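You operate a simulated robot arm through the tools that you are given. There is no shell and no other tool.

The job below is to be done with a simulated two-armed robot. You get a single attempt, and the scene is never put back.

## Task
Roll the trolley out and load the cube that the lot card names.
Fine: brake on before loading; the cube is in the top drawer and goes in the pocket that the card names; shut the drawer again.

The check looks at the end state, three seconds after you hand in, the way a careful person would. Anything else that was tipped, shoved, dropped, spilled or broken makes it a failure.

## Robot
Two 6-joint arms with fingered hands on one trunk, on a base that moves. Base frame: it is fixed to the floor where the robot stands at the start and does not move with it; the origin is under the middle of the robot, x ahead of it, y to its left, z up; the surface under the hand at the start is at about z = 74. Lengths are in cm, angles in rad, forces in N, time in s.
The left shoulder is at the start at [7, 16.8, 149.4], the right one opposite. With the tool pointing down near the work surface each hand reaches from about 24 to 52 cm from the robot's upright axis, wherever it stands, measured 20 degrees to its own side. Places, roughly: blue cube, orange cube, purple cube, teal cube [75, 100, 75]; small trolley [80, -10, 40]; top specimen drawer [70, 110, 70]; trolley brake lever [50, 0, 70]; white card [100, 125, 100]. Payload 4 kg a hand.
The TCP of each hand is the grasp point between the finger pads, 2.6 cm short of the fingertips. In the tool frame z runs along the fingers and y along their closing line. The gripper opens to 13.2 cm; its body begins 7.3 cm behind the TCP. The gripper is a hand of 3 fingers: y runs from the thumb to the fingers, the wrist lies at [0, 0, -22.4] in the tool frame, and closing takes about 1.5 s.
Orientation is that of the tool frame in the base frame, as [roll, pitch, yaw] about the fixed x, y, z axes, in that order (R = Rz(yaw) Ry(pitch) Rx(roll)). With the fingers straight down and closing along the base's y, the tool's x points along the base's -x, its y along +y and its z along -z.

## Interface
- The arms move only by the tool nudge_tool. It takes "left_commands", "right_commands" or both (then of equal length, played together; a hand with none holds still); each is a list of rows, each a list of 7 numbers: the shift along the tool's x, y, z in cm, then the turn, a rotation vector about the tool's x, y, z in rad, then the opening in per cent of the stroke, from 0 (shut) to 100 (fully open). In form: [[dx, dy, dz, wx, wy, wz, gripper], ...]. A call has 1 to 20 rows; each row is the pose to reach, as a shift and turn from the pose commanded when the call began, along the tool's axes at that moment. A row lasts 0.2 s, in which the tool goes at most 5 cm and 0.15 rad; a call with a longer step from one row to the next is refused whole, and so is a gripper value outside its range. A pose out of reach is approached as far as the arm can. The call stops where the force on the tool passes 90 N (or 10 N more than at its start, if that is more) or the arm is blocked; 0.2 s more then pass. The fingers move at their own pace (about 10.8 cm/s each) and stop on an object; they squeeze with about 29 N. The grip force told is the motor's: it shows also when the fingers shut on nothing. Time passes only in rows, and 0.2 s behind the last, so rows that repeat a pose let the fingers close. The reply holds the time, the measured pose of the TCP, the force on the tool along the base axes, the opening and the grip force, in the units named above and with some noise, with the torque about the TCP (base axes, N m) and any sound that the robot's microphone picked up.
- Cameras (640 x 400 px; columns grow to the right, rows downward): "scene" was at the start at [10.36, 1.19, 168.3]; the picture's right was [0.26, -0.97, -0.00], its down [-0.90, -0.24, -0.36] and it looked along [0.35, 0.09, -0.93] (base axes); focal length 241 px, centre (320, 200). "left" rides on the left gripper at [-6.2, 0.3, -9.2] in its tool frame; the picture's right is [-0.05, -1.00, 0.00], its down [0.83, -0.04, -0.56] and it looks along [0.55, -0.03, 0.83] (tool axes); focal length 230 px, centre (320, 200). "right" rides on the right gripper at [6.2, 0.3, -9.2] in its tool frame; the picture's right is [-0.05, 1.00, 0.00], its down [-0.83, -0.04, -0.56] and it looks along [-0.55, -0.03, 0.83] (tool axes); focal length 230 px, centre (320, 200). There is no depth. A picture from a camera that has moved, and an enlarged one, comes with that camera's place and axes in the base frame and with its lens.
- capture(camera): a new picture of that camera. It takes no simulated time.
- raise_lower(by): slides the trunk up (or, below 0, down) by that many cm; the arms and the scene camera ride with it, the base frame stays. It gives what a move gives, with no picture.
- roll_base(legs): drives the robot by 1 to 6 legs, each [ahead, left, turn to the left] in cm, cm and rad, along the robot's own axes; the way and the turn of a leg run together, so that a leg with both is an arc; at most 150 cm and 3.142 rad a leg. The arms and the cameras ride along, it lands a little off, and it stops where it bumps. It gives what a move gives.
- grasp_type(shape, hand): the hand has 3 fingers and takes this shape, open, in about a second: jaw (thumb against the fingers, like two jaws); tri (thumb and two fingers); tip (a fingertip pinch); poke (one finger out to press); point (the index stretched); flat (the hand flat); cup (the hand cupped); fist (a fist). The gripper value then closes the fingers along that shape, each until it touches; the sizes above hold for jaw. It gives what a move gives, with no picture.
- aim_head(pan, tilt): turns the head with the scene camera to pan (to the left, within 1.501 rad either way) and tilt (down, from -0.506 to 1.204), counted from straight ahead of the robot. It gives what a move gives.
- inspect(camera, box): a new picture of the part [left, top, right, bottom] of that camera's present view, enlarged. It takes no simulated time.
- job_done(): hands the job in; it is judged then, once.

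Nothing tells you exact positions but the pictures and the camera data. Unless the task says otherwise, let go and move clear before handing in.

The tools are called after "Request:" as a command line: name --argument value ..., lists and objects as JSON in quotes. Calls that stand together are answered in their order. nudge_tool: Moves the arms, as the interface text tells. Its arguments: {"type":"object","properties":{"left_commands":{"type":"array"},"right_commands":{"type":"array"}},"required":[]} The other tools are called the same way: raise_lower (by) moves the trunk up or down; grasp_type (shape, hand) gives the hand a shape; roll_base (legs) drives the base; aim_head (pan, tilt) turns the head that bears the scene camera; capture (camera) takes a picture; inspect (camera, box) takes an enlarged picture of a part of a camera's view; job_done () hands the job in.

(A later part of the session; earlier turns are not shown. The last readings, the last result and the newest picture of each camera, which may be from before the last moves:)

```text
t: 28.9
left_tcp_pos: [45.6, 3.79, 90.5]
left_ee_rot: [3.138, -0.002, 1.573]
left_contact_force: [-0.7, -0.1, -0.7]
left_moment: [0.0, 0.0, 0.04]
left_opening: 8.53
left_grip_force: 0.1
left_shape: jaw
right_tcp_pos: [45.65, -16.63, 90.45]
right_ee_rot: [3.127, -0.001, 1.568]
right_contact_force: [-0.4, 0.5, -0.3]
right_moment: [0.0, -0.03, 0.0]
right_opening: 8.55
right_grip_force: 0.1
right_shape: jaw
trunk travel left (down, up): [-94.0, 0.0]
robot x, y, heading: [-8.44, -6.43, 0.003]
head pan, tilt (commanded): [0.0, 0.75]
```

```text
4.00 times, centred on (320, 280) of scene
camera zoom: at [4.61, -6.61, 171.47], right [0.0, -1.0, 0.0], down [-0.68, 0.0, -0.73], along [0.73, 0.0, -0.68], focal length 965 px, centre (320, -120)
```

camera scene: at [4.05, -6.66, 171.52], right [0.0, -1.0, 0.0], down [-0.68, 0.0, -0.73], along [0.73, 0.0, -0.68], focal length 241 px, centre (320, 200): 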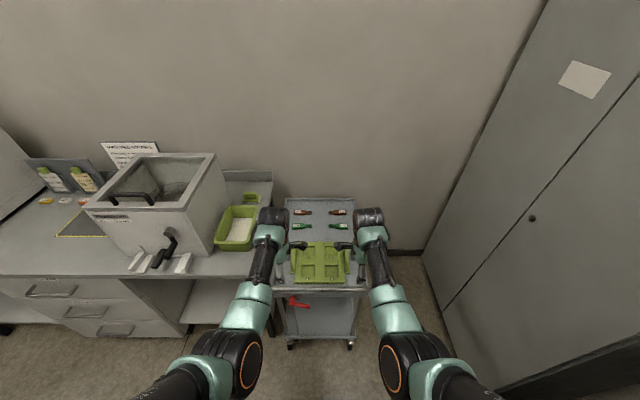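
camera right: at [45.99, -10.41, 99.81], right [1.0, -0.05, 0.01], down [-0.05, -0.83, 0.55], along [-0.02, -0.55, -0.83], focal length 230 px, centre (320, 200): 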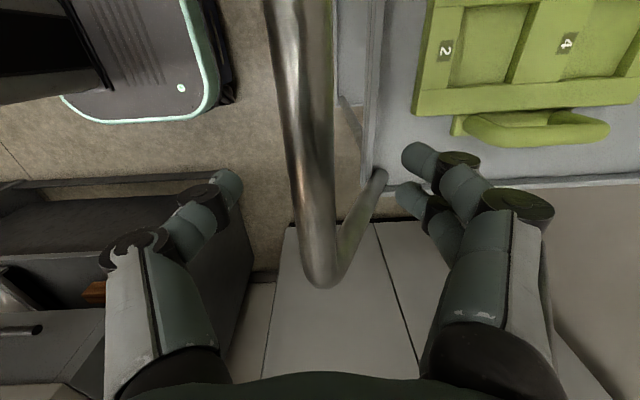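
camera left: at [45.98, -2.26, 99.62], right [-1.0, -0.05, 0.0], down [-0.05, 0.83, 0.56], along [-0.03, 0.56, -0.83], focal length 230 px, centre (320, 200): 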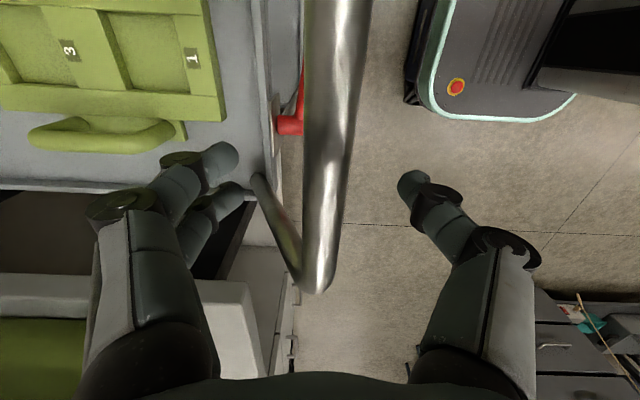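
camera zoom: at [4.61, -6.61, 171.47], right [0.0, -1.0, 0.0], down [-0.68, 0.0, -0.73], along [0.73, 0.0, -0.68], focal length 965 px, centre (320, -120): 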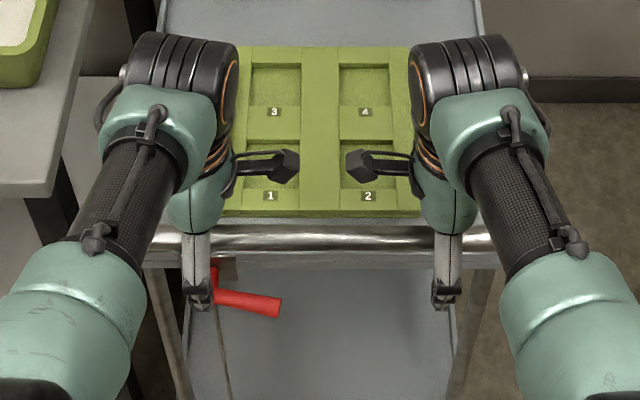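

The bar sits between thumb and fingers on both hands, about 1 cm below the grasp point. I'll go 1 cm lower and close on it.

Request:
nudge_tool --right_commands '[[0, -0.3, 0.6, 0, 0, 0, 65], [0, -0.3, 1, 0, 0, 0, 50], [0, -0.3, 1, 0, 0, 0, 35], [0, -0.3, 1, 0, 0, 0, 20], [0, -0.3, 1, 0, 0, 0, 10], [0, -0.3, 1, 0, 0, 0, 0], [0, -0.3, 1, 0, 0, 0, 0], [0, -0.3, 1, 0, 0, 0, 0], [0, -0.3, 1, 0, 0, 0, 0], [0, -0.3, 1, 0, 0, 0, 0]]' --left_commands '[[0, -0.3, 0.6, 0, 0, 0, 65], [0, -0.3, 1, 0, 0, 0, 50], [0, -0.3, 1, 0, 0, 0, 35], [0, -0.3, 1, 0, 0, 0, 20], [0, -0.3, 1, 0, 0, 0, 10], [0, -0.3, 1, 0, 0, 0, 0], [0, -0.3, 1, 0, 0, 0, 0], [0, -0.3, 1, 0, 0, 0, 0], [0, -0.3, 1, 0, 0, 0, 0], [0, -0.3, 1, 0, 0, 0, 0]]'

Request:
capture --camera "right"

Request:
capture --camera "left"

```text
t: 31.1
left_tcp_pos: [45.3, 3.84, 89.48]
left_ee_rot: [3.141, -0.004, 1.575]
left_contact_force: [-3.7, -0.1, -10.5]
left_moment: [0.02, -0.04, 0.01]
left_opening: 0.0
left_grip_force: 28.8
left_shape: jaw
right_tcp_pos: [45.37, -16.55, 89.47]
right_ee_rot: [3.13, -0.001, 1.569]
right_contact_force: [-3.4, -0.7, -10.2]
right_moment: [0.0, -0.05, 0.01]
right_opening: 0.0
right_grip_force: 28.7
right_shape: jaw
trunk travel left (down, up): [-94.0, 0.0]
robot x, y, heading: [-8.14, -6.42, 0.007]
head pan, tilt (commanded): [0.0, 0.75]
```

```text
taken
camera right: at [45.71, -10.46, 98.69], right [1.0, -0.05, 0.01], down [-0.05, -0.83, 0.55], along [-0.02, -0.55, -0.83], focal length 230 px, centre (320, 200)
```

right: 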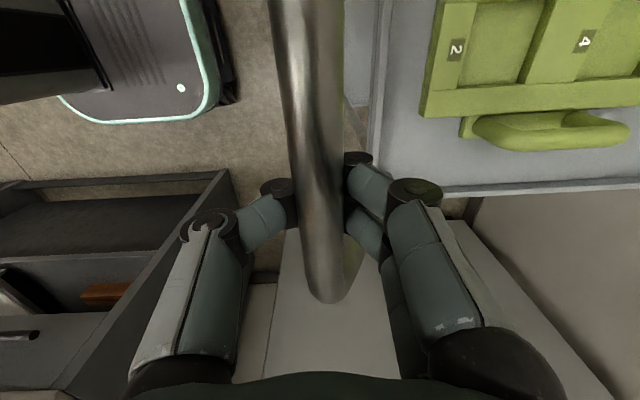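

```text
taken
camera left: at [45.72, -2.21, 98.53], right [-1.0, -0.05, 0.0], down [-0.05, 0.83, 0.56], along [-0.03, 0.56, -0.83], focal length 230 px, centre (320, 200)
```

left: 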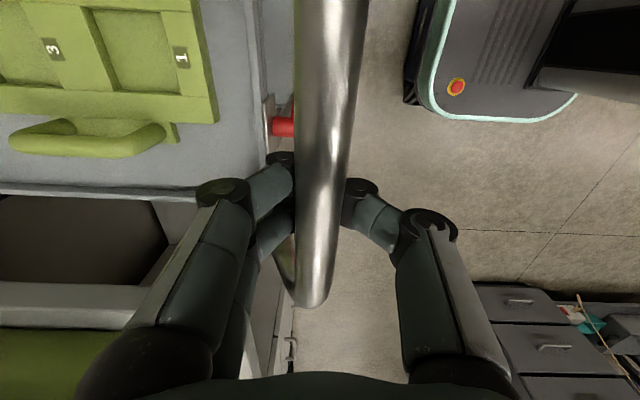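

The fingers have closed around and under the bar on both hands. I'll test the pull with a very short drive backwards to see whether the brake is on.

Request:
roll_base --legs '[[-3, 0, 0]]'

Request:
capture --camera "right"

Request:
capture --camera "scene"

```text
t: 32.0
left_tcp_pos: [44.52, 3.94, 89.41]
left_ee_rot: [3.128, -0.002, 1.575]
left_contact_force: [41.4, 0.1, -2.1]
left_moment: [-0.01, -0.1, 0.0]
left_opening: 0.0
left_grip_force: 29.2
left_shape: jaw
right_tcp_pos: [44.56, -16.64, 89.35]
right_ee_rot: [3.114, -0.003, 1.567]
right_contact_force: [41.5, 0.5, -1.6]
right_moment: [-0.05, -0.1, -0.01]
right_opening: 0.0
right_grip_force: 28.7
right_shape: jaw
trunk travel left (down, up): [-94.0, 0.0]
robot x, y, heading: [-11.44, -6.16, 0.005]
head pan, tilt (commanded): [0.0, 0.75]
```

```text
taken
camera right: at [44.68, -10.48, 98.64], right [1.0, -0.05, 0.03], down [-0.06, -0.83, 0.55], along [-0.01, -0.55, -0.83], focal length 230 px, centre (320, 200)
```

right: 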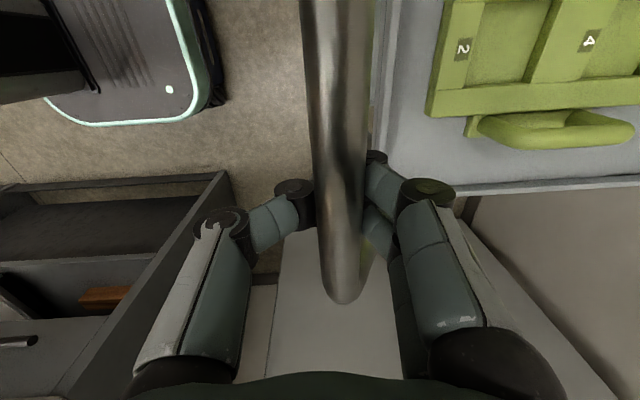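

```text
taken
camera scene: at [3.87, -6.63, 171.31], right [0.0, -1.0, 0.0], down [-0.69, 0.0, -0.72], along [0.72, 0.0, -0.69], focal length 241 px, centre (320, 200)
```

scene: 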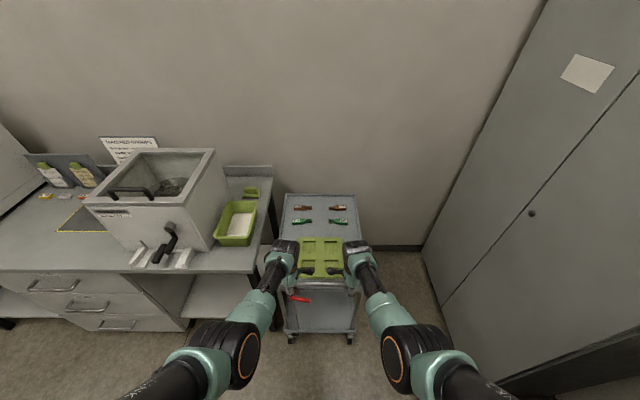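

Both hands felt about 41 N and the trolley did not budge, so the brake is on now (lever horizontal = on). I'll relax the pull, let go, and go release the lever.

Request:
roll_base --legs '[[3, 0, 0]]'

Request:
nudge_tool --right_commands '[[0, 0, 0, 0, 0, 0, 30], [0, 0, 0, 0, 0, 0, 65], [0, 0, 0, 0, 0, 0, 65], [0, 0, 0, 0, 0, 0, 65], [0, 0, 0, 0, 0, 0, 65], [0, 0, 0, 0, 0, 0, 65], [0, 0, -3, 0, 0, 0, 65], [0, 0, -6, 0, 0, 0, 65], [0, 0, -9, 0, 0, 0, 65], [0, 0, -12, 0, 0, 0, 65]]' --left_commands '[[0, 0, 0, 0, 0, 0, 30], [0, 0, 0, 0, 0, 0, 65], [0, 0, 0, 0, 0, 0, 65], [0, 0, 0, 0, 0, 0, 65], [0, 0, 0, 0, 0, 0, 65], [0, 0, 0, 0, 0, 0, 65], [0, 0, -3, 0, 0, 0, 65], [0, 0, -6, 0, 0, 0, 65], [0, 0, -9, 0, 0, 0, 65], [0, 0, -12, 0, 0, 0, 65]]'

Request:
capture --camera "scene"

```text
t: 32.8
left_tcp_pos: [45.55, 3.89, 89.44]
left_ee_rot: [3.133, 0.0, 1.574]
left_contact_force: [-20.3, -1.2, -30.8]
left_moment: [-0.03, 0.1, 0.01]
left_opening: 0.0
left_grip_force: 29.2
left_shape: jaw
right_tcp_pos: [45.57, -16.58, 89.39]
right_ee_rot: [3.122, 0.0, 1.57]
right_contact_force: [-20.7, 0.7, -29.7]
right_moment: [0.0, 0.07, -0.01]
right_opening: 0.0
right_grip_force: 29.1
right_shape: jaw
trunk travel left (down, up): [-94.0, 0.0]
robot x, y, heading: [-8.65, -6.36, 0.002]
head pan, tilt (commanded): [0.0, 0.75]
```

```text
t: 35.2
left_tcp_pos: [47.64, 8.08, 102.88]
left_ee_rot: [3.09, -0.061, 1.604]
left_contact_force: [-0.7, 0.2, -0.3]
left_moment: [0.03, -0.01, 0.0]
left_opening: 8.52
left_grip_force: 0.0
left_shape: jaw
right_tcp_pos: [47.74, -20.92, 102.97]
right_ee_rot: [3.076, 0.062, 1.54]
right_contact_force: [-0.2, 0.0, -0.3]
right_moment: [0.0, 0.03, 0.0]
right_opening: 8.53
right_grip_force: 0.1
right_shape: jaw
trunk travel left (down, up): [-94.0, 0.0]
robot x, y, heading: [-8.58, -6.52, 0.001]
head pan, tilt (commanded): [0.0, 0.75]
stopped in row 10 (left hand): the arm was blocked; the commanded pose is now the measured one
```

```text
taken
camera scene: at [4.6, -6.62, 171.47], right [0.01, -1.0, 0.0], down [-0.68, 0.0, -0.73], along [0.73, 0.0, -0.68], focal length 241 px, centre (320, 200)
```

scene: 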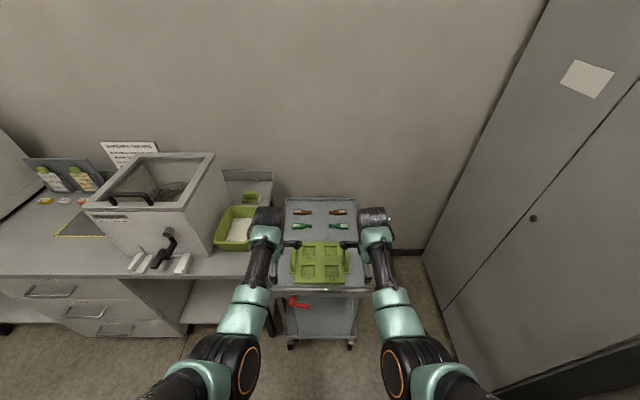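

Hands are clear of the bar. I'll back off about 25 cm and slightly left, then lower the trunk to work the lever horizontally from the front.

Request:
roll_base --legs '[[-26, 0, 0], [0, 10, 0]]'

Request:
nudge_tool --left_commands '[[2, 0, 0, 0, 0, 0, 65], [5, 0, 0, 0, 0, 0, 65], [8, 0, 0, 0, 0, 0, 65], [11, 0, 0, 0, 0, 0, 65], [14, 0, 0, 0, 0, 0, 65], [17, 0, 0, 0, 0, 0, 65], [20, 0, 0, 0, 0, 0, 65]]'

Request:
raise_lower --by -45

Request:
aim_head --pan 0 --tilt 0.6

Request:
capture --camera "scene"

```text
t: 37.8
left_tcp_pos: [21.54, 17.33, 102.69]
left_ee_rot: [3.091, -0.065, 1.601]
left_contact_force: [0.1, -0.3, 0.7]
left_moment: [0.02, -0.02, -0.01]
left_opening: 8.53
left_grip_force: 0.1
left_shape: jaw
right_tcp_pos: [21.36, -11.55, 102.78]
right_ee_rot: [3.079, 0.056, 1.538]
right_contact_force: [0.3, 0.1, 0.9]
right_moment: [0.02, 0.03, 0.02]
right_opening: 8.54
right_grip_force: 0.0
right_shape: jaw
trunk travel left (down, up): [-94.0, 0.0]
robot x, y, heading: [-34.68, 3.48, 0.004]
head pan, tilt (commanded): [0.0, 0.75]
```

```text
t: 39.4
left_tcp_pos: [20.82, 37.92, 103.95]
left_ee_rot: [3.093, -0.059, 1.601]
left_contact_force: [-0.3, 0.2, 0.6]
left_moment: [-0.02, 0.01, -0.02]
left_opening: 8.54
left_grip_force: 0.1
left_shape: jaw
right_tcp_pos: [21.44, -11.23, 102.88]
right_ee_rot: [3.077, 0.064, 1.538]
right_contact_force: [-0.5, 0.0, 0.7]
right_moment: [-0.04, 0.03, -0.01]
right_opening: 8.54
right_grip_force: 0.0
right_shape: jaw
trunk travel left (down, up): [-94.0, 0.0]
robot x, y, heading: [-34.53, 3.34, 0.008]
head pan, tilt (commanded): [0.0, 0.75]
```

```text
refused: -45 is not a number from -40 to 40
```

```text
t: 40.1
left_tcp_pos: [20.85, 37.84, 104.01]
left_ee_rot: [3.091, -0.06, 1.602]
left_contact_force: [-0.1, -0.8, 0.8]
left_moment: [0.01, 0.02, -0.03]
left_opening: 8.55
left_grip_force: 0.1
left_shape: jaw
right_tcp_pos: [21.57, -11.21, 102.82]
right_ee_rot: [3.077, 0.061, 1.539]
right_contact_force: [0.4, -0.4, -0.4]
right_moment: [-0.01, 0.01, 0.01]
right_opening: 8.54
right_grip_force: 0.1
right_shape: jaw
trunk travel left (down, up): [-94.0, 0.0]
robot x, y, heading: [-34.66, 3.33, -0.001]
head pan, tilt (commanded): [0.0, 0.6]
```

```text
taken
camera scene: at [-20.88, 3.13, 172.76], right [0.0, -1.0, 0.0], down [-0.57, 0.0, -0.82], along [0.82, 0.0, -0.57], focal length 241 px, centre (320, 200)
```

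scene: 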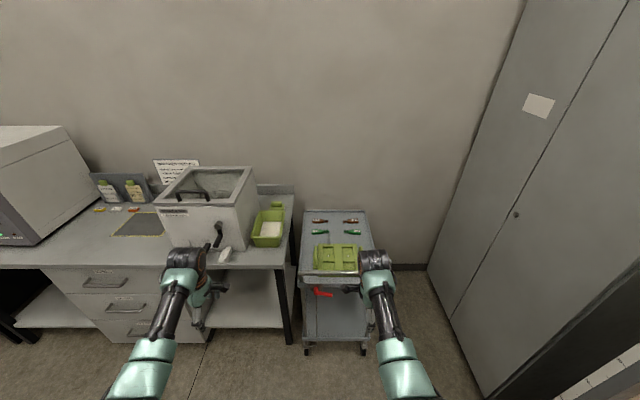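

I'll pitch the right hand up to horizontal (fingers pointing at the trolley) in the free space, then lower the trunk in two steps.

Request:
nudge_tool --right_commands '[[0.04, 1.2, 0.07, -0.137, 0.0065, 0.0023, 65], [0.07, 2.4, 0.15, -0.274, 0.013, 0.0046, 65], [0.11, 3.5, 0.22, -0.411, 0.0195, 0.0068, 65], [0.15, 4.7, 0.29, -0.548, 0.026, 0.0091, 65], [0.19, 5.9, 0.37, -0.685, 0.0325, 0.0114, 65], [0.22, 7.1, 0.44, -0.822, 0.039, 0.0137, 65], [0.26, 8.3, 0.52, -0.959, 0.0456, 0.016, 65], [0.3, 9.4, 0.59, -1.096, 0.0521, 0.0183, 65], [0.34, 10.6, 0.66, -1.233, 0.0586, 0.0205, 65], [0.37, 11.8, 0.74, -1.37, 0.0651, 0.0228, 65], [0.41, 12.97, 0.81, -1.5066, 0.0716, 0.0251, 65]]'

Request:
raise_lower --by -30

Request:
capture --camera "scene"

Request:
capture --camera "right"

```text
t: 41.1
left_tcp_pos: [20.79, 37.86, 103.9]
left_ee_rot: [3.093, -0.062, 1.601]
left_contact_force: [-0.5, -0.1, 0.3]
left_moment: [0.0, -0.06, -0.01]
left_opening: 8.54
left_grip_force: 0.1
left_shape: jaw
right_tcp_pos: [32.86, -14.21, 111.93]
right_ee_rot: [2.417, 0.08, 1.513]
right_contact_force: [0.9, -0.4, -0.9]
right_moment: [-0.01, -0.01, -0.02]
right_opening: 8.56
right_grip_force: 0.1
right_shape: jaw
trunk travel left (down, up): [-94.0, 0.0]
robot x, y, heading: [-34.72, 3.09, 0.003]
head pan, tilt (commanded): [0.0, 0.6]
stopped in row 4 (right hand): the arm was blocked; the commanded pose is now the measured one
```

```text
t: 44.1
left_tcp_pos: [20.82, 37.76, 73.88]
left_ee_rot: [3.089, -0.064, 1.602]
left_contact_force: [-0.9, -0.1, -0.5]
left_moment: [0.01, 0.04, 0.01]
left_opening: 8.56
left_grip_force: 0.1
left_shape: jaw
right_tcp_pos: [32.76, -14.37, 81.79]
right_ee_rot: [2.414, 0.08, 1.512]
right_contact_force: [-0.3, 0.7, -0.6]
right_moment: [-0.01, -0.01, -0.01]
right_opening: 8.57
right_grip_force: 0.0
right_shape: jaw
trunk travel left (down, up): [-64.0, 30.0]
robot x, y, heading: [-34.54, 3.33, 0.003]
head pan, tilt (commanded): [0.0, 0.6]
```

```text
taken
camera scene: at [-20.9, 3.1, 142.77], right [0.0, -1.0, 0.0], down [-0.56, 0.0, -0.83], along [0.83, 0.0, -0.56], focal length 241 px, centre (320, 200)
```

scene: 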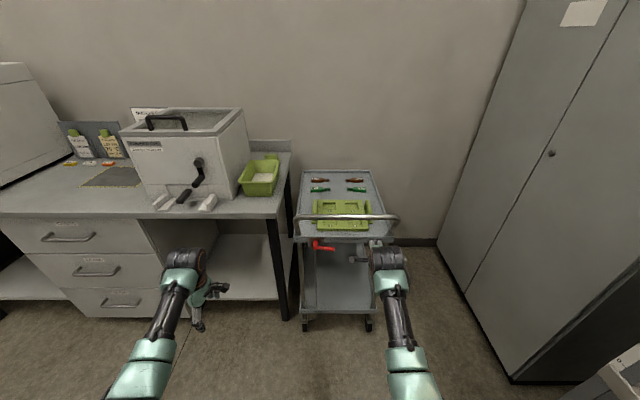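

```text
taken
camera right: at [27.36, -7.27, 88.51], right [0.75, -0.04, 0.66], down [-0.45, -0.77, 0.45], along [0.49, -0.63, -0.6], focal length 230 px, centre (320, 200)
```

right: 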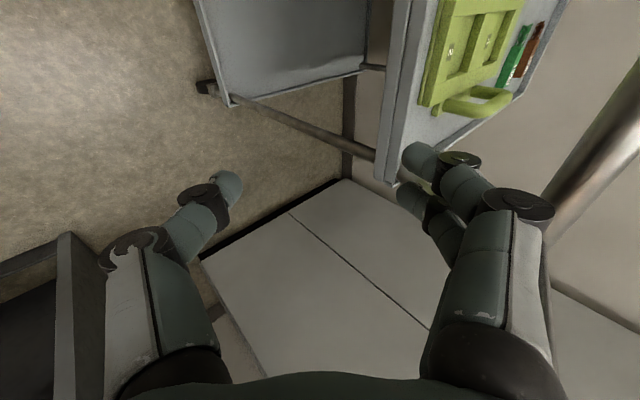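

The right arm is again near its minimum reach; with the trunk lower I can extend it forward while finishing the pitch to horizontal.

Request:
nudge_tool --right_commands '[[0.16, 0.41, 1.1, -0.121, 0.013, 0.007, 50], [0.32, 0.82, 2.2, -0.241, 0.025, 0.014, 50], [0.48, 1.23, 3.3, -0.362, 0.038, 0.021, 50], [0.64, 1.65, 4.4, -0.483, 0.051, 0.029, 50], [0.8, 2.06, 5.5, -0.604, 0.064, 0.036, 50], [0.96, 2.47, 6.5, -0.724, 0.076, 0.043, 50], [1.12, 2.88, 7.55, -0.845, 0.089, 0.05, 50]]'

Request:
raise_lower --by -10

Request:
capture --camera "scene"

Request:
capture --camera "right"

```text
t: 45.7
left_tcp_pos: [20.97, 37.71, 73.86]
left_ee_rot: [3.091, -0.061, 1.601]
left_contact_force: [-0.6, 0.8, 0.3]
left_moment: [-0.03, 0.0, -0.01]
left_opening: 8.54
left_grip_force: 0.0
left_shape: jaw
right_tcp_pos: [38.98, -11.04, 76.94]
right_ee_rot: [1.765, -0.013, 1.672]
right_contact_force: [-0.4, 0.5, -0.1]
right_moment: [-0.03, 0.02, 0.0]
right_opening: 6.66
right_grip_force: 0.1
right_shape: jaw
right hand out of reach, approached as far as the arm can: row 6, 7
trunk travel left (down, up): [-64.0, 30.0]
robot x, y, heading: [-34.51, 3.33, 0.003]
head pan, tilt (commanded): [0.0, 0.6]
```

```text
t: 47.0
left_tcp_pos: [20.92, 37.77, 63.86]
left_ee_rot: [3.09, -0.061, 1.601]
left_contact_force: [-0.1, 0.9, 0.4]
left_moment: [0.0, -0.01, 0.0]
left_opening: 8.55
left_grip_force: 0.0
left_shape: jaw
right_tcp_pos: [38.95, -11.11, 66.99]
right_ee_rot: [1.766, -0.015, 1.669]
right_contact_force: [-0.4, 0.1, -1.3]
right_moment: [0.0, -0.01, 0.0]
right_opening: 6.65
right_grip_force: 0.1
right_shape: jaw
trunk travel left (down, up): [-54.0, 40.0]
robot x, y, heading: [-34.82, 3.62, 0.006]
head pan, tilt (commanded): [0.0, 0.6]
```

```text
taken
camera scene: at [-20.91, 3.1, 132.77], right [0.0, -1.0, 0.0], down [-0.56, 0.0, -0.83], along [0.83, 0.0, -0.56], focal length 241 px, centre (320, 200)
```

scene: 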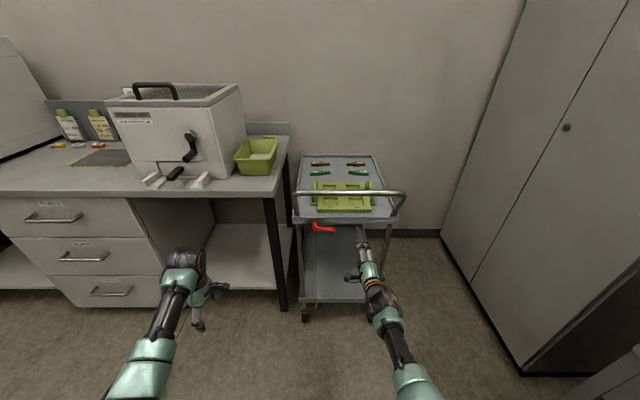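

```text
taken
camera right: at [29.36, -5.88, 69.29], right [0.2, -0.05, 0.98], down [-0.47, -0.88, 0.05], along [0.86, -0.47, -0.2], focal length 230 px, centre (320, 200)
```

right: 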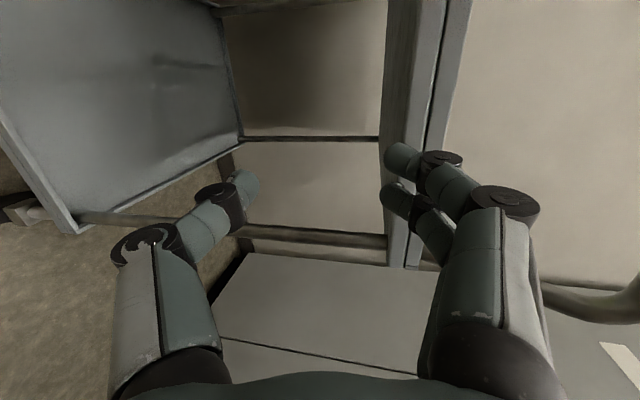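

The right hand is nearly horizontal below the bar. I'll zoom in on the lever from this lower viewpoint to pin down its position.

Request:
inspect --camera "scene" --box '[280, 170, 420, 290]'

Request:
inspect --camera "scene" --box '[290, 205, 350, 245]'

Request:
capture --camera "left"

```text
3.33 times, centred on (350, 230) of scene
camera zoom: at [-20.91, 3.1, 132.77], right [0.0, -1.0, 0.0], down [-0.56, 0.0, -0.83], along [0.83, 0.0, -0.56], focal length 804 px, centre (220, 100)
```

zoom: 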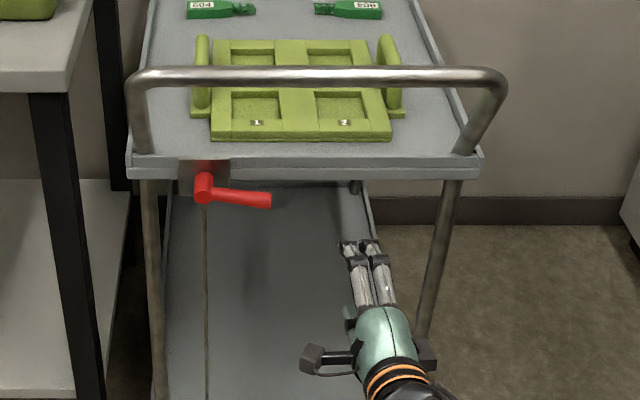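

```text
10.00 times, centred on (320, 225) of scene
camera zoom: at [-20.91, 3.1, 132.77], right [0.0, -1.0, 0.0], down [-0.56, 0.0, -0.83], along [0.83, 0.0, -0.56], focal length 2412 px, centre (320, -50)
```

zoom: 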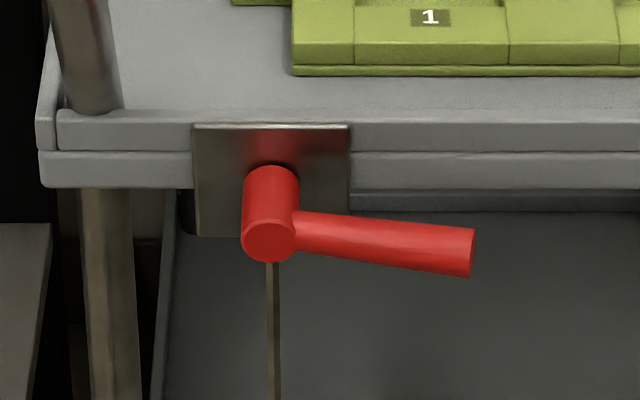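

```text
taken
camera left: at [20.98, 31.14, 72.71], right [-1.0, -0.08, -0.05], down [-0.1, 0.79, 0.6], along [-0.01, 0.6, -0.8], focal length 230 px, centre (320, 200)
```

left: 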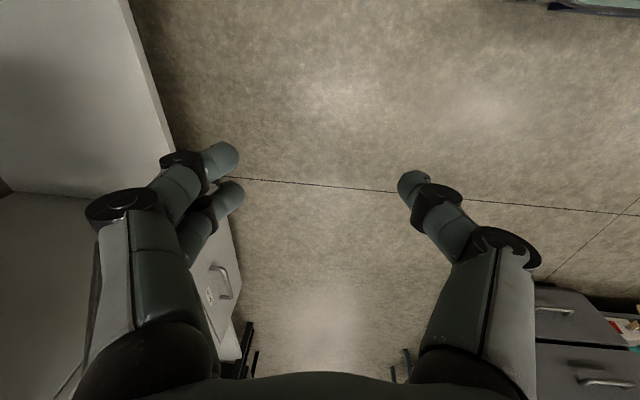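

The lever arm lies at x ≈ 47, z ≈ 72.5–73.5, reaching y ≈ -2.4. I'll bring the right hand to its height and side, still in front of it, and check before reaching in.

Request:
nudge_tool --right_commands '[[2.7, 1.4, 0, 0, 0, 0, 50], [5.3, 2.7, 0, 0, 0, 0, 50], [8, 4.1, 0, 0, 0, 0, 50], [10.63, 5.44, 0, 0, 0, 0, 50], [10.63, 5.44, 0, 0, 0, 0, 50]]'

Request:
inspect --camera "scene" --box '[280, 190, 380, 270]'

Request:
capture --camera "right"

```text
t: 48.2
left_tcp_pos: [20.81, 37.74, 63.95]
left_ee_rot: [3.092, -0.061, 1.601]
left_contact_force: [-0.6, 0.4, 0.7]
left_moment: [-0.01, -0.01, 0.01]
left_opening: 8.54
left_grip_force: 0.1
left_shape: jaw
right_tcp_pos: [39.69, -9.12, 70.45]
right_ee_rot: [1.776, 0.114, 1.618]
right_contact_force: [-0.2, -0.2, 0.0]
right_moment: [-0.02, 0.04, 0.02]
right_opening: 6.66
right_grip_force: 0.0
right_shape: jaw
right hand out of reach, approached as far as the arm can: row 1
trunk travel left (down, up): [-54.0, 40.0]
robot x, y, heading: [-34.88, 3.17, 0.009]
head pan, tilt (commanded): [0.0, 0.6]
stopped in row 5 (right hand): the arm was blocked; the commanded pose is now the measured one
```

```text
5.00 times, centred on (330, 230) of scene
camera zoom: at [-20.88, 3.07, 132.76], right [0.0, -1.0, 0.0], down [-0.57, 0.0, -0.82], along [0.82, 0.0, -0.57], focal length 1206 px, centre (270, 50)
```

zoom: 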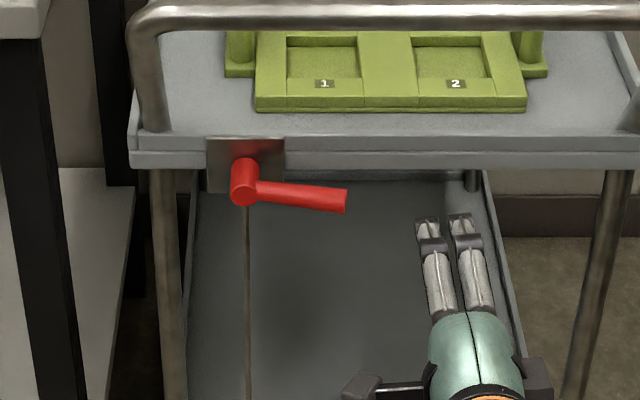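

```text
taken
camera right: at [30.49, -3.12, 72.05], right [0.2, 0.07, 0.98], down [-0.51, -0.84, 0.17], along [0.83, -0.54, -0.13], focal length 230 px, centre (320, 200)
```

right: 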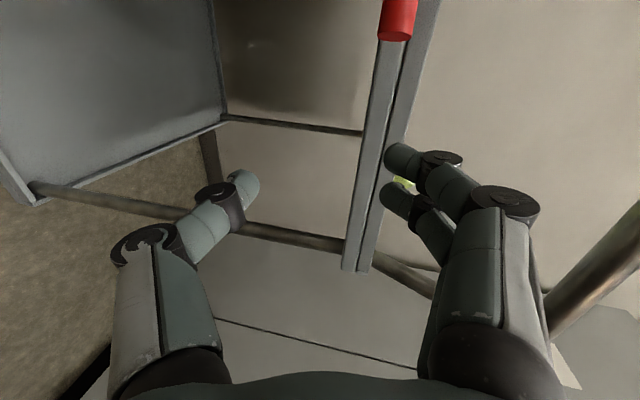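

The right arm won't reach further inward in this posture, so I'll shift the base left instead to line the hand up with the lever.

Request:
roll_base --legs '[[0, 9, 0]]'

Request:
raise_lower --by 2.5

Request:
capture --camera "right"

Request:
inspect --camera "scene" --box '[280, 190, 400, 290]'

```text
t: 49.3
left_tcp_pos: [20.96, 46.75, 63.89]
left_ee_rot: [3.091, -0.059, 1.6]
left_contact_force: [-0.6, 1.5, 0.2]
left_moment: [0.0, 0.02, 0.02]
left_opening: 8.56
left_grip_force: 0.0
left_shape: jaw
right_tcp_pos: [39.72, -0.02, 70.49]
right_ee_rot: [1.777, 0.113, 1.616]
right_contact_force: [-0.1, 1.3, -0.2]
right_moment: [0.0, 0.02, -0.01]
right_opening: 6.64
right_grip_force: 0.0
right_shape: jaw
trunk travel left (down, up): [-54.0, 40.0]
robot x, y, heading: [-34.78, 12.16, 0.002]
head pan, tilt (commanded): [0.0, 0.6]
```

```text
t: 50.0
left_tcp_pos: [20.94, 46.65, 66.39]
left_ee_rot: [3.093, -0.061, 1.599]
left_contact_force: [-0.5, 0.4, 0.1]
left_moment: [-0.02, -0.01, 0.01]
left_opening: 8.55
left_grip_force: 0.0
left_shape: jaw
right_tcp_pos: [39.62, -0.15, 73.01]
right_ee_rot: [1.777, 0.116, 1.615]
right_contact_force: [0.3, -0.3, -0.6]
right_moment: [0.02, -0.01, -0.02]
right_opening: 6.65
right_grip_force: 0.2
right_shape: jaw
trunk travel left (down, up): [-56.5, 37.5]
robot x, y, heading: [-34.65, 11.96, 0.001]
head pan, tilt (commanded): [0.0, 0.6]
```

```text
taken
camera right: at [30.47, 5.79, 74.51], right [0.2, 0.07, 0.98], down [-0.51, -0.84, 0.17], along [0.83, -0.54, -0.13], focal length 230 px, centre (320, 200)
```

right: 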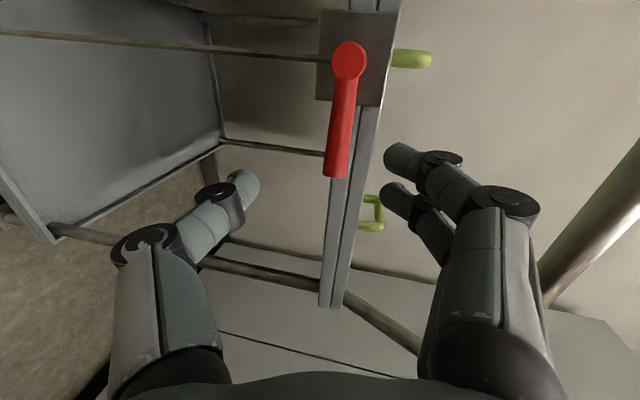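

```text
4.00 times, centred on (340, 240) of scene
camera zoom: at [-20.86, 12.03, 135.26], right [0.0, -1.0, 0.0], down [-0.57, 0.0, -0.82], along [0.82, 0.0, -0.57], focal length 965 px, centre (240, 40)
```

zoom: 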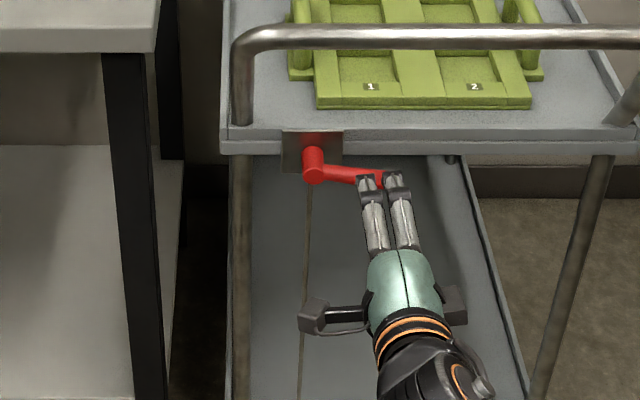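

The lever is now right in front of the hand at z ≈ 73, between finger and thumb heights. I'll drive forward 6 cm so the fingers straddle the lever arm.

Request:
roll_base --legs '[[6, 0, 0]]'

Request:
capture --camera "right"

Request:
inspect --camera "scene" --box '[280, 190, 400, 290]'

```text
t: 51.0
left_tcp_pos: [26.95, 46.54, 66.25]
left_ee_rot: [3.091, -0.06, 1.602]
left_contact_force: [-0.8, -0.7, -0.1]
left_moment: [0.01, 0.03, -0.03]
left_opening: 8.52
left_grip_force: 0.1
left_shape: jaw
right_tcp_pos: [45.63, -0.1, 72.89]
right_ee_rot: [1.779, 0.115, 1.618]
right_contact_force: [-0.6, 0.0, -0.2]
right_moment: [-0.04, 0.01, -0.01]
right_opening: 6.63
right_grip_force: 0.0
right_shape: jaw
trunk travel left (down, up): [-56.5, 37.5]
robot x, y, heading: [-28.61, 12.33, 0.005]
head pan, tilt (commanded): [0.0, 0.6]
```

```text
taken
camera right: at [36.46, 5.82, 74.46], right [0.2, 0.07, 0.98], down [-0.51, -0.84, 0.17], along [0.83, -0.54, -0.13], focal length 230 px, centre (320, 200)
```

right: 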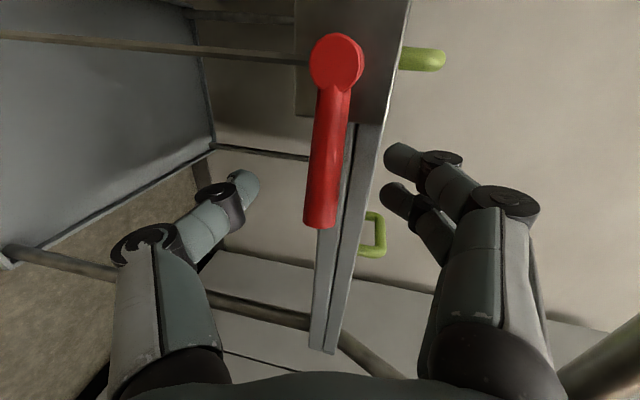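

```text
4.00 times, centred on (340, 240) of scene
camera zoom: at [-14.83, 12.05, 135.25], right [0.0, -1.0, 0.0], down [-0.57, 0.0, -0.82], along [0.82, 0.0, -0.57], focal length 965 px, centre (240, 40)
```

zoom: 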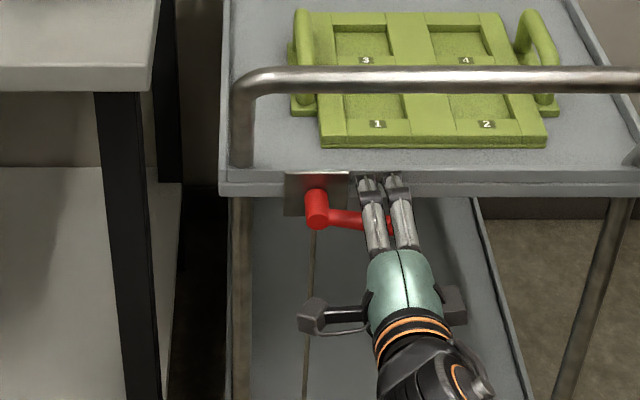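

The lever arm lies between the fingers (above) and the thumb (below). I'll close to a loose cage and press down gently to see which way it turns.

Request:
nudge_tool --right_commands '[[0, 0, 0, 0, 0, 0, 35], [0, 0, 0, 0, 0, 0, 24], [0, 0, 0, 0, 0, 0, 24], [0.06, -0.5, 0.1, 0, 0, 0, 24], [0.12, -1, 0.2, 0, 0, 0, 24], [0.17, -1.5, 0.3, 0, 0, 0, 24], [0.23, -2, 0.4, 0, 0, 0, 24]]'

Request:
capture --camera "right"

```text
t: 52.6
left_tcp_pos: [26.76, 46.71, 66.49]
left_ee_rot: [3.09, -0.061, 1.602]
left_contact_force: [0.0, 1.1, -0.6]
left_moment: [-0.02, 0.01, 0.03]
left_opening: 8.56
left_grip_force: 0.1
left_shape: jaw
right_tcp_pos: [45.57, -0.1, 70.94]
right_ee_rot: [1.778, 0.114, 1.616]
right_contact_force: [-0.4, -0.4, 1.2]
right_moment: [0.04, -0.02, -0.04]
right_opening: 3.24
right_grip_force: 0.1
right_shape: jaw
trunk travel left (down, up): [-56.5, 37.5]
robot x, y, heading: [-28.93, 12.31, 0.003]
head pan, tilt (commanded): [0.0, 0.6]
```

```text
taken
camera right: at [36.36, 5.84, 72.5], right [0.2, 0.07, 0.98], down [-0.52, -0.84, 0.16], along [0.83, -0.54, -0.13], focal length 230 px, centre (320, 200)
```

right: 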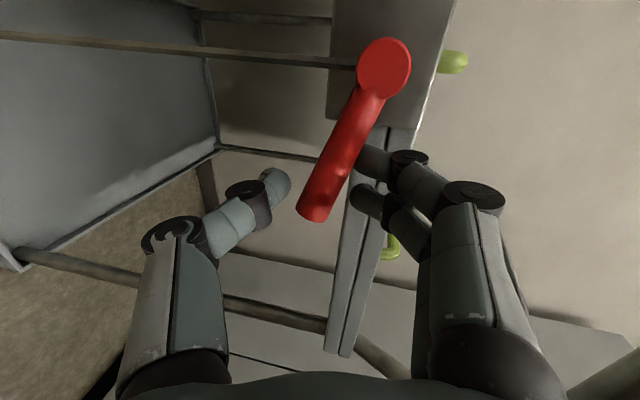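

The lever swung down easily (about 1 N). I'll follow its arc further down, rolling the hand with it.

Request:
nudge_tool --right_commands '[[0.2, -0.12, 0.03, 0, 0, 0.13, 24], [0.4, -0.25, 0.07, 0, 0, 0.26, 24], [0.6, -0.37, 0.1, 0, 0, 0.39, 24], [0.77, -0.49, 0.13, 0, 0, 0.52, 24], [1.25, -0.98, 0.25, 0, 0, 0.65, 24], [1.73, -1.46, 0.38, 0, 0, 0.785, 24], [2.3, -1.8, 0.47, 0, 0, 0.92, 24], [2.92, -2.11, 0.56, 0, 0, 1.05, 24]]'

Request:
capture --camera "right"

Request:
inspect --camera "scene" --box '[280, 190, 400, 290]'

```text
t: 54.4
left_tcp_pos: [26.79, 46.62, 66.45]
left_ee_rot: [3.09, -0.062, 1.599]
left_contact_force: [-0.2, -0.2, -0.6]
left_moment: [0.01, 0.01, 0.01]
left_opening: 8.58
left_grip_force: 0.1
left_shape: jaw
right_tcp_pos: [45.51, 2.43, 68.77]
right_ee_rot: [1.913, -0.905, 1.315]
right_contact_force: [0.7, -0.2, 0.1]
right_moment: [0.01, -0.04, 0.01]
right_opening: 3.22
right_grip_force: 0.1
right_shape: jaw
right hand out of reach, approached as far as the arm can: row 8
trunk travel left (down, up): [-56.5, 37.5]
robot x, y, heading: [-28.98, 12.75, 0.0]
head pan, tilt (commanded): [0.0, 0.6]
```

```text
taken
camera right: at [37.45, 5.69, 75.86], right [0.13, -0.83, 0.54], down [-0.68, -0.47, -0.56], along [0.72, -0.29, -0.63], focal length 230 px, centre (320, 200)
```

right: 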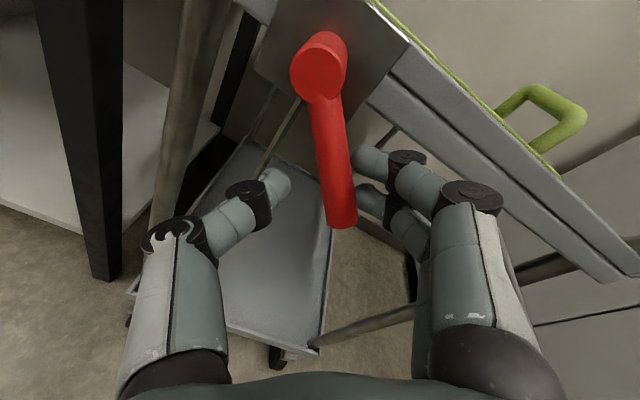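

```text
4.00 times, centred on (340, 240) of scene
camera zoom: at [-14.97, 12.06, 135.26], right [0.0, -1.0, 0.0], down [-0.56, 0.0, -0.83], along [0.83, 0.0, -0.56], focal length 965 px, centre (240, 40)
```

zoom: 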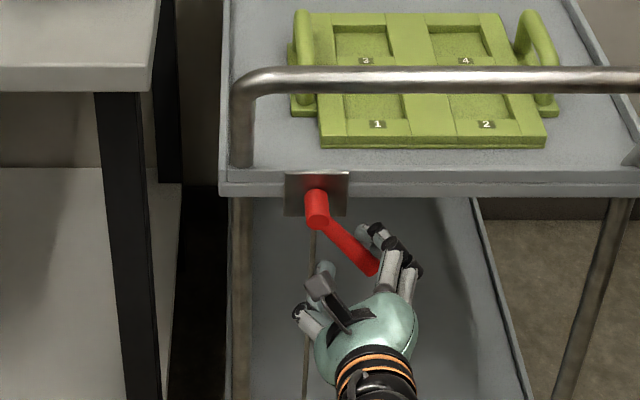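

The lever is at about 45° and still moving freely. I'll keep pushing along the arc in small steps and watch the force for its end stop.

Request:
nudge_tool --right_commands '[[0.1, -0.6, 0.07, 0, 0, 0, 24], [0.2, -1.2, 0.14, 0, 0, 0, 24], [0.25, -1.8, 0.2, 0, 0, 0, 24]]'

Request:
capture --camera "right"

```text
t: 55.2
left_tcp_pos: [26.87, 46.64, 66.47]
left_ee_rot: [3.092, -0.06, 1.601]
left_contact_force: [-0.1, 0.1, -0.5]
left_moment: [0.01, 0.0, -0.01]
left_opening: 8.5
left_grip_force: 0.0
left_shape: jaw
right_tcp_pos: [45.27, 2.43, 68.65]
right_ee_rot: [1.897, -0.884, 1.318]
right_contact_force: [1.1, -0.4, -0.3]
right_moment: [0.0, 0.02, -0.03]
right_opening: 3.23
right_grip_force: 0.1
right_shape: jaw
right hand out of reach, approached as far as the arm can: row 1, 2, 3
trunk travel left (down, up): [-56.5, 37.5]
robot x, y, heading: [-29.07, 12.01, 0.003]
head pan, tilt (commanded): [0.0, 0.6]
```

```text
taken
camera right: at [37.29, 5.86, 75.54], right [0.12, -0.82, 0.56], down [-0.68, -0.48, -0.55], along [0.72, -0.31, -0.62], focal length 230 px, centre (320, 200)
```

right: 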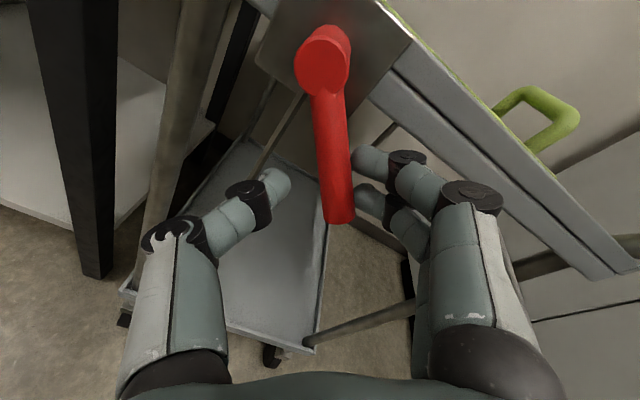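

The arm is at its limit here, so I'll use the base and trunk to carry the hand on: a little left, then a little down.

Request:
roll_base --legs '[[0, 2, 0]]'

Request:
raise_lower --by -1.2

Request:
capture --camera "right"

Request:
inspect --camera "scene" --box '[280, 190, 400, 290]'

```text
t: 56.0
left_tcp_pos: [26.8, 48.65, 66.46]
left_ee_rot: [3.092, -0.06, 1.601]
left_contact_force: [0.6, -0.5, -0.5]
left_moment: [0.01, 0.0, 0.03]
left_opening: 8.57
left_grip_force: 0.1
left_shape: jaw
right_tcp_pos: [45.15, 4.35, 68.61]
right_ee_rot: [1.897, -0.884, 1.319]
right_contact_force: [-1.0, -1.5, -0.4]
right_moment: [0.05, -0.01, -0.08]
right_opening: 3.25
right_grip_force: 0.0
right_shape: jaw
trunk travel left (down, up): [-56.5, 37.5]
robot x, y, heading: [-28.52, 14.23, -0.001]
head pan, tilt (commanded): [0.0, 0.6]
```

```text
t: 56.6
left_tcp_pos: [26.94, 48.65, 65.21]
left_ee_rot: [3.091, -0.06, 1.598]
left_contact_force: [0.3, -0.3, 0.2]
left_moment: [-0.01, -0.01, -0.01]
left_opening: 8.54
left_grip_force: 0.0
left_shape: jaw
right_tcp_pos: [45.31, 4.09, 67.48]
right_ee_rot: [1.895, -0.882, 1.32]
right_contact_force: [0.0, -1.3, -0.5]
right_moment: [0.06, 0.0, -0.05]
right_opening: 3.28
right_grip_force: 0.1
right_shape: jaw
trunk travel left (down, up): [-55.3, 38.7]
robot x, y, heading: [-28.95, 13.99, -0.001]
head pan, tilt (commanded): [0.0, 0.6]
```

```text
taken
camera right: at [37.34, 7.66, 74.39], right [0.12, -0.82, 0.56], down [-0.68, -0.48, -0.55], along [0.72, -0.32, -0.61], focal length 230 px, centre (320, 200)
```

right: 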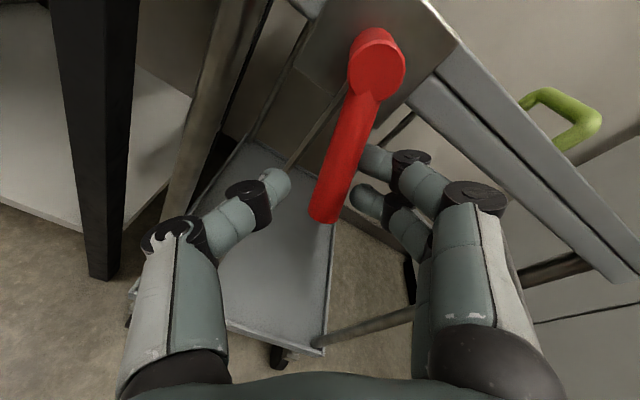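

```text
4.00 times, centred on (340, 240) of scene
camera zoom: at [-14.98, 14.03, 134.06], right [0.0, -1.0, 0.0], down [-0.56, 0.0, -0.83], along [0.83, 0.0, -0.56], focal length 965 px, centre (240, 40)
```

zoom: 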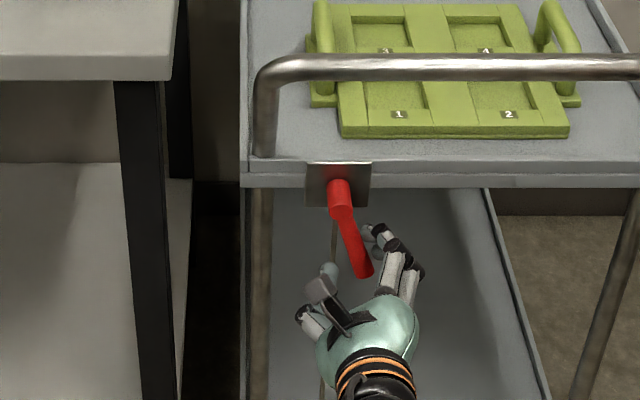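

The lever is now about 65–70° down, still with little force. One more small step left.

Request:
roll_base --legs '[[0, 1.5, 0]]'

Request:
capture --camera "right"

Request:
inspect --camera "scene" --box '[280, 190, 400, 290]'

```text
t: 57.3
left_tcp_pos: [26.91, 50.06, 65.38]
left_ee_rot: [3.094, -0.06, 1.599]
left_contact_force: [0.3, 0.2, -0.2]
left_moment: [-0.03, 0.0, -0.01]
left_opening: 8.52
left_grip_force: 0.0
left_shape: jaw
right_tcp_pos: [45.32, 5.51, 67.44]
right_ee_rot: [1.898, -0.881, 1.317]
right_contact_force: [0.8, -17.2, -1.8]
right_moment: [0.32, 0.06, -0.35]
right_opening: 3.97
right_grip_force: 0.1
right_shape: jaw
trunk travel left (down, up): [-55.3, 38.7]
robot x, y, heading: [-28.74, 16.1, 0.0]
head pan, tilt (commanded): [0.0, 0.6]
```

```text
taken
camera right: at [37.34, 8.97, 74.27], right [0.12, -0.82, 0.56], down [-0.68, -0.48, -0.55], along [0.72, -0.32, -0.61], focal length 230 px, centre (320, 200)
```

right: 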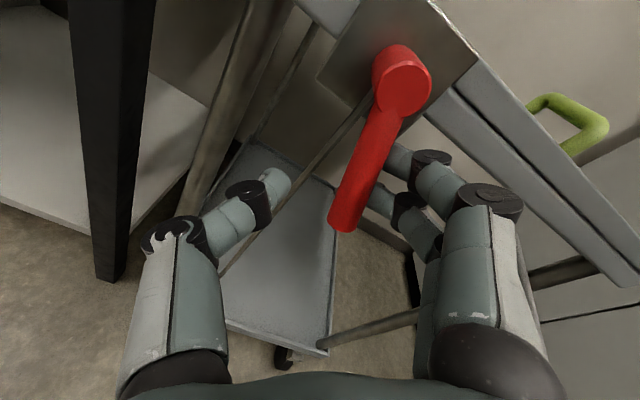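

```text
4.00 times, centred on (340, 240) of scene
camera zoom: at [-14.91, 15.37, 134.06], right [0.0, -1.0, 0.0], down [-0.57, 0.0, -0.82], along [0.82, 0.0, -0.57], focal length 965 px, centre (240, 40)
```

zoom: 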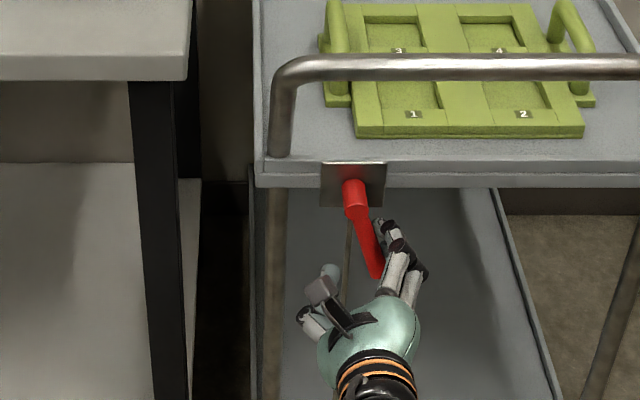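

The lever met its stop (17 N) at about 70° down — this should be the released end. I'll ease off, open the fingers a bit and back straight out.

Request:
roll_base --legs '[[0, -1.2, 0]]'

Request:
nudge_tool --right_commands '[[0, 0, 0, 0, 0, 0, 35], [0, 0, 0, 0, 0, 0, 45], [0, 0, 0, 0, 0, 0, 45]]'

Request:
roll_base --legs '[[-12, 0, 0]]'

Request:
capture --camera "right"

Request:
inspect --camera "scene" --box '[280, 180, 400, 280]'

```text
t: 58.1
left_tcp_pos: [26.81, 48.85, 65.16]
left_ee_rot: [3.09, -0.061, 1.598]
left_contact_force: [1.0, 0.1, -0.8]
left_moment: [0.04, 0.0, -0.03]
left_opening: 8.54
left_grip_force: 0.1
left_shape: jaw
right_tcp_pos: [45.23, 4.33, 67.38]
right_ee_rot: [1.896, -0.879, 1.317]
right_contact_force: [0.5, -2.3, 0.1]
right_moment: [0.01, -0.01, -0.05]
right_opening: 3.28
right_grip_force: 0.0
right_shape: jaw
trunk travel left (down, up): [-55.3, 38.7]
robot x, y, heading: [-28.99, 15.01, 0.003]
head pan, tilt (commanded): [0.0, 0.6]
```

```text
t: 58.9
left_tcp_pos: [26.76, 48.96, 65.27]
left_ee_rot: [3.092, -0.06, 1.599]
left_contact_force: [-0.3, 0.8, 0.6]
left_moment: [0.04, 0.03, 0.0]
left_opening: 8.54
left_grip_force: 0.1
left_shape: jaw
right_tcp_pos: [45.12, 4.3, 67.35]
right_ee_rot: [1.896, -0.879, 1.316]
right_contact_force: [-0.5, 0.3, 0.2]
right_moment: [0.02, 0.01, -0.01]
right_opening: 5.88
right_grip_force: 0.0
right_shape: jaw
trunk travel left (down, up): [-55.3, 38.7]
robot x, y, heading: [-28.58, 14.4, -0.003]
head pan, tilt (commanded): [0.0, 0.6]
```

```text
t: 60.1
left_tcp_pos: [15.02, 48.82, 65.18]
left_ee_rot: [3.09, -0.062, 1.597]
left_contact_force: [0.3, -0.2, -0.5]
left_moment: [-0.02, 0.0, 0.03]
left_opening: 8.55
left_grip_force: 0.1
left_shape: jaw
right_tcp_pos: [33.24, 4.35, 67.43]
right_ee_rot: [1.895, -0.879, 1.317]
right_contact_force: [-0.7, -0.3, -0.3]
right_moment: [0.01, 0.03, 0.01]
right_opening: 5.89
right_grip_force: 0.1
right_shape: jaw
trunk travel left (down, up): [-55.3, 38.7]
robot x, y, heading: [-40.59, 14.24, 0.002]
head pan, tilt (commanded): [0.0, 0.6]
```

```text
taken
camera right: at [25.36, 7.79, 74.31], right [0.12, -0.82, 0.56], down [-0.68, -0.48, -0.55], along [0.72, -0.32, -0.61], focal length 230 px, centre (320, 200)
```

right: 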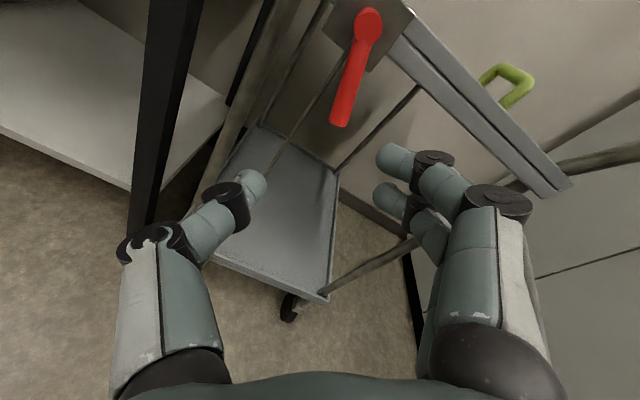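

```text
4.00 times, centred on (340, 230) of scene
camera zoom: at [-26.95, 14.32, 134.07], right [0.0, -1.0, 0.0], down [-0.56, 0.0, -0.83], along [0.83, 0.0, -0.56], focal length 965 px, centre (240, 80)
```

zoom: 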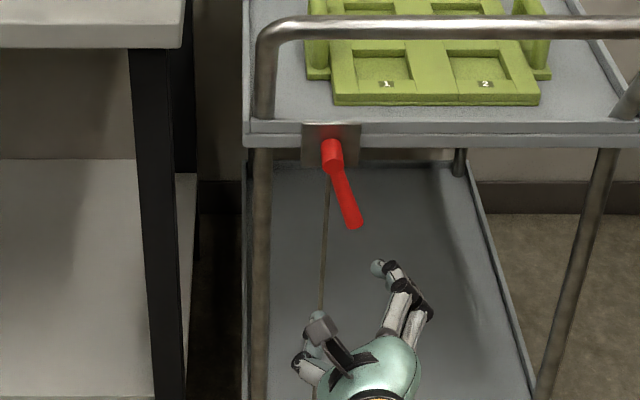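

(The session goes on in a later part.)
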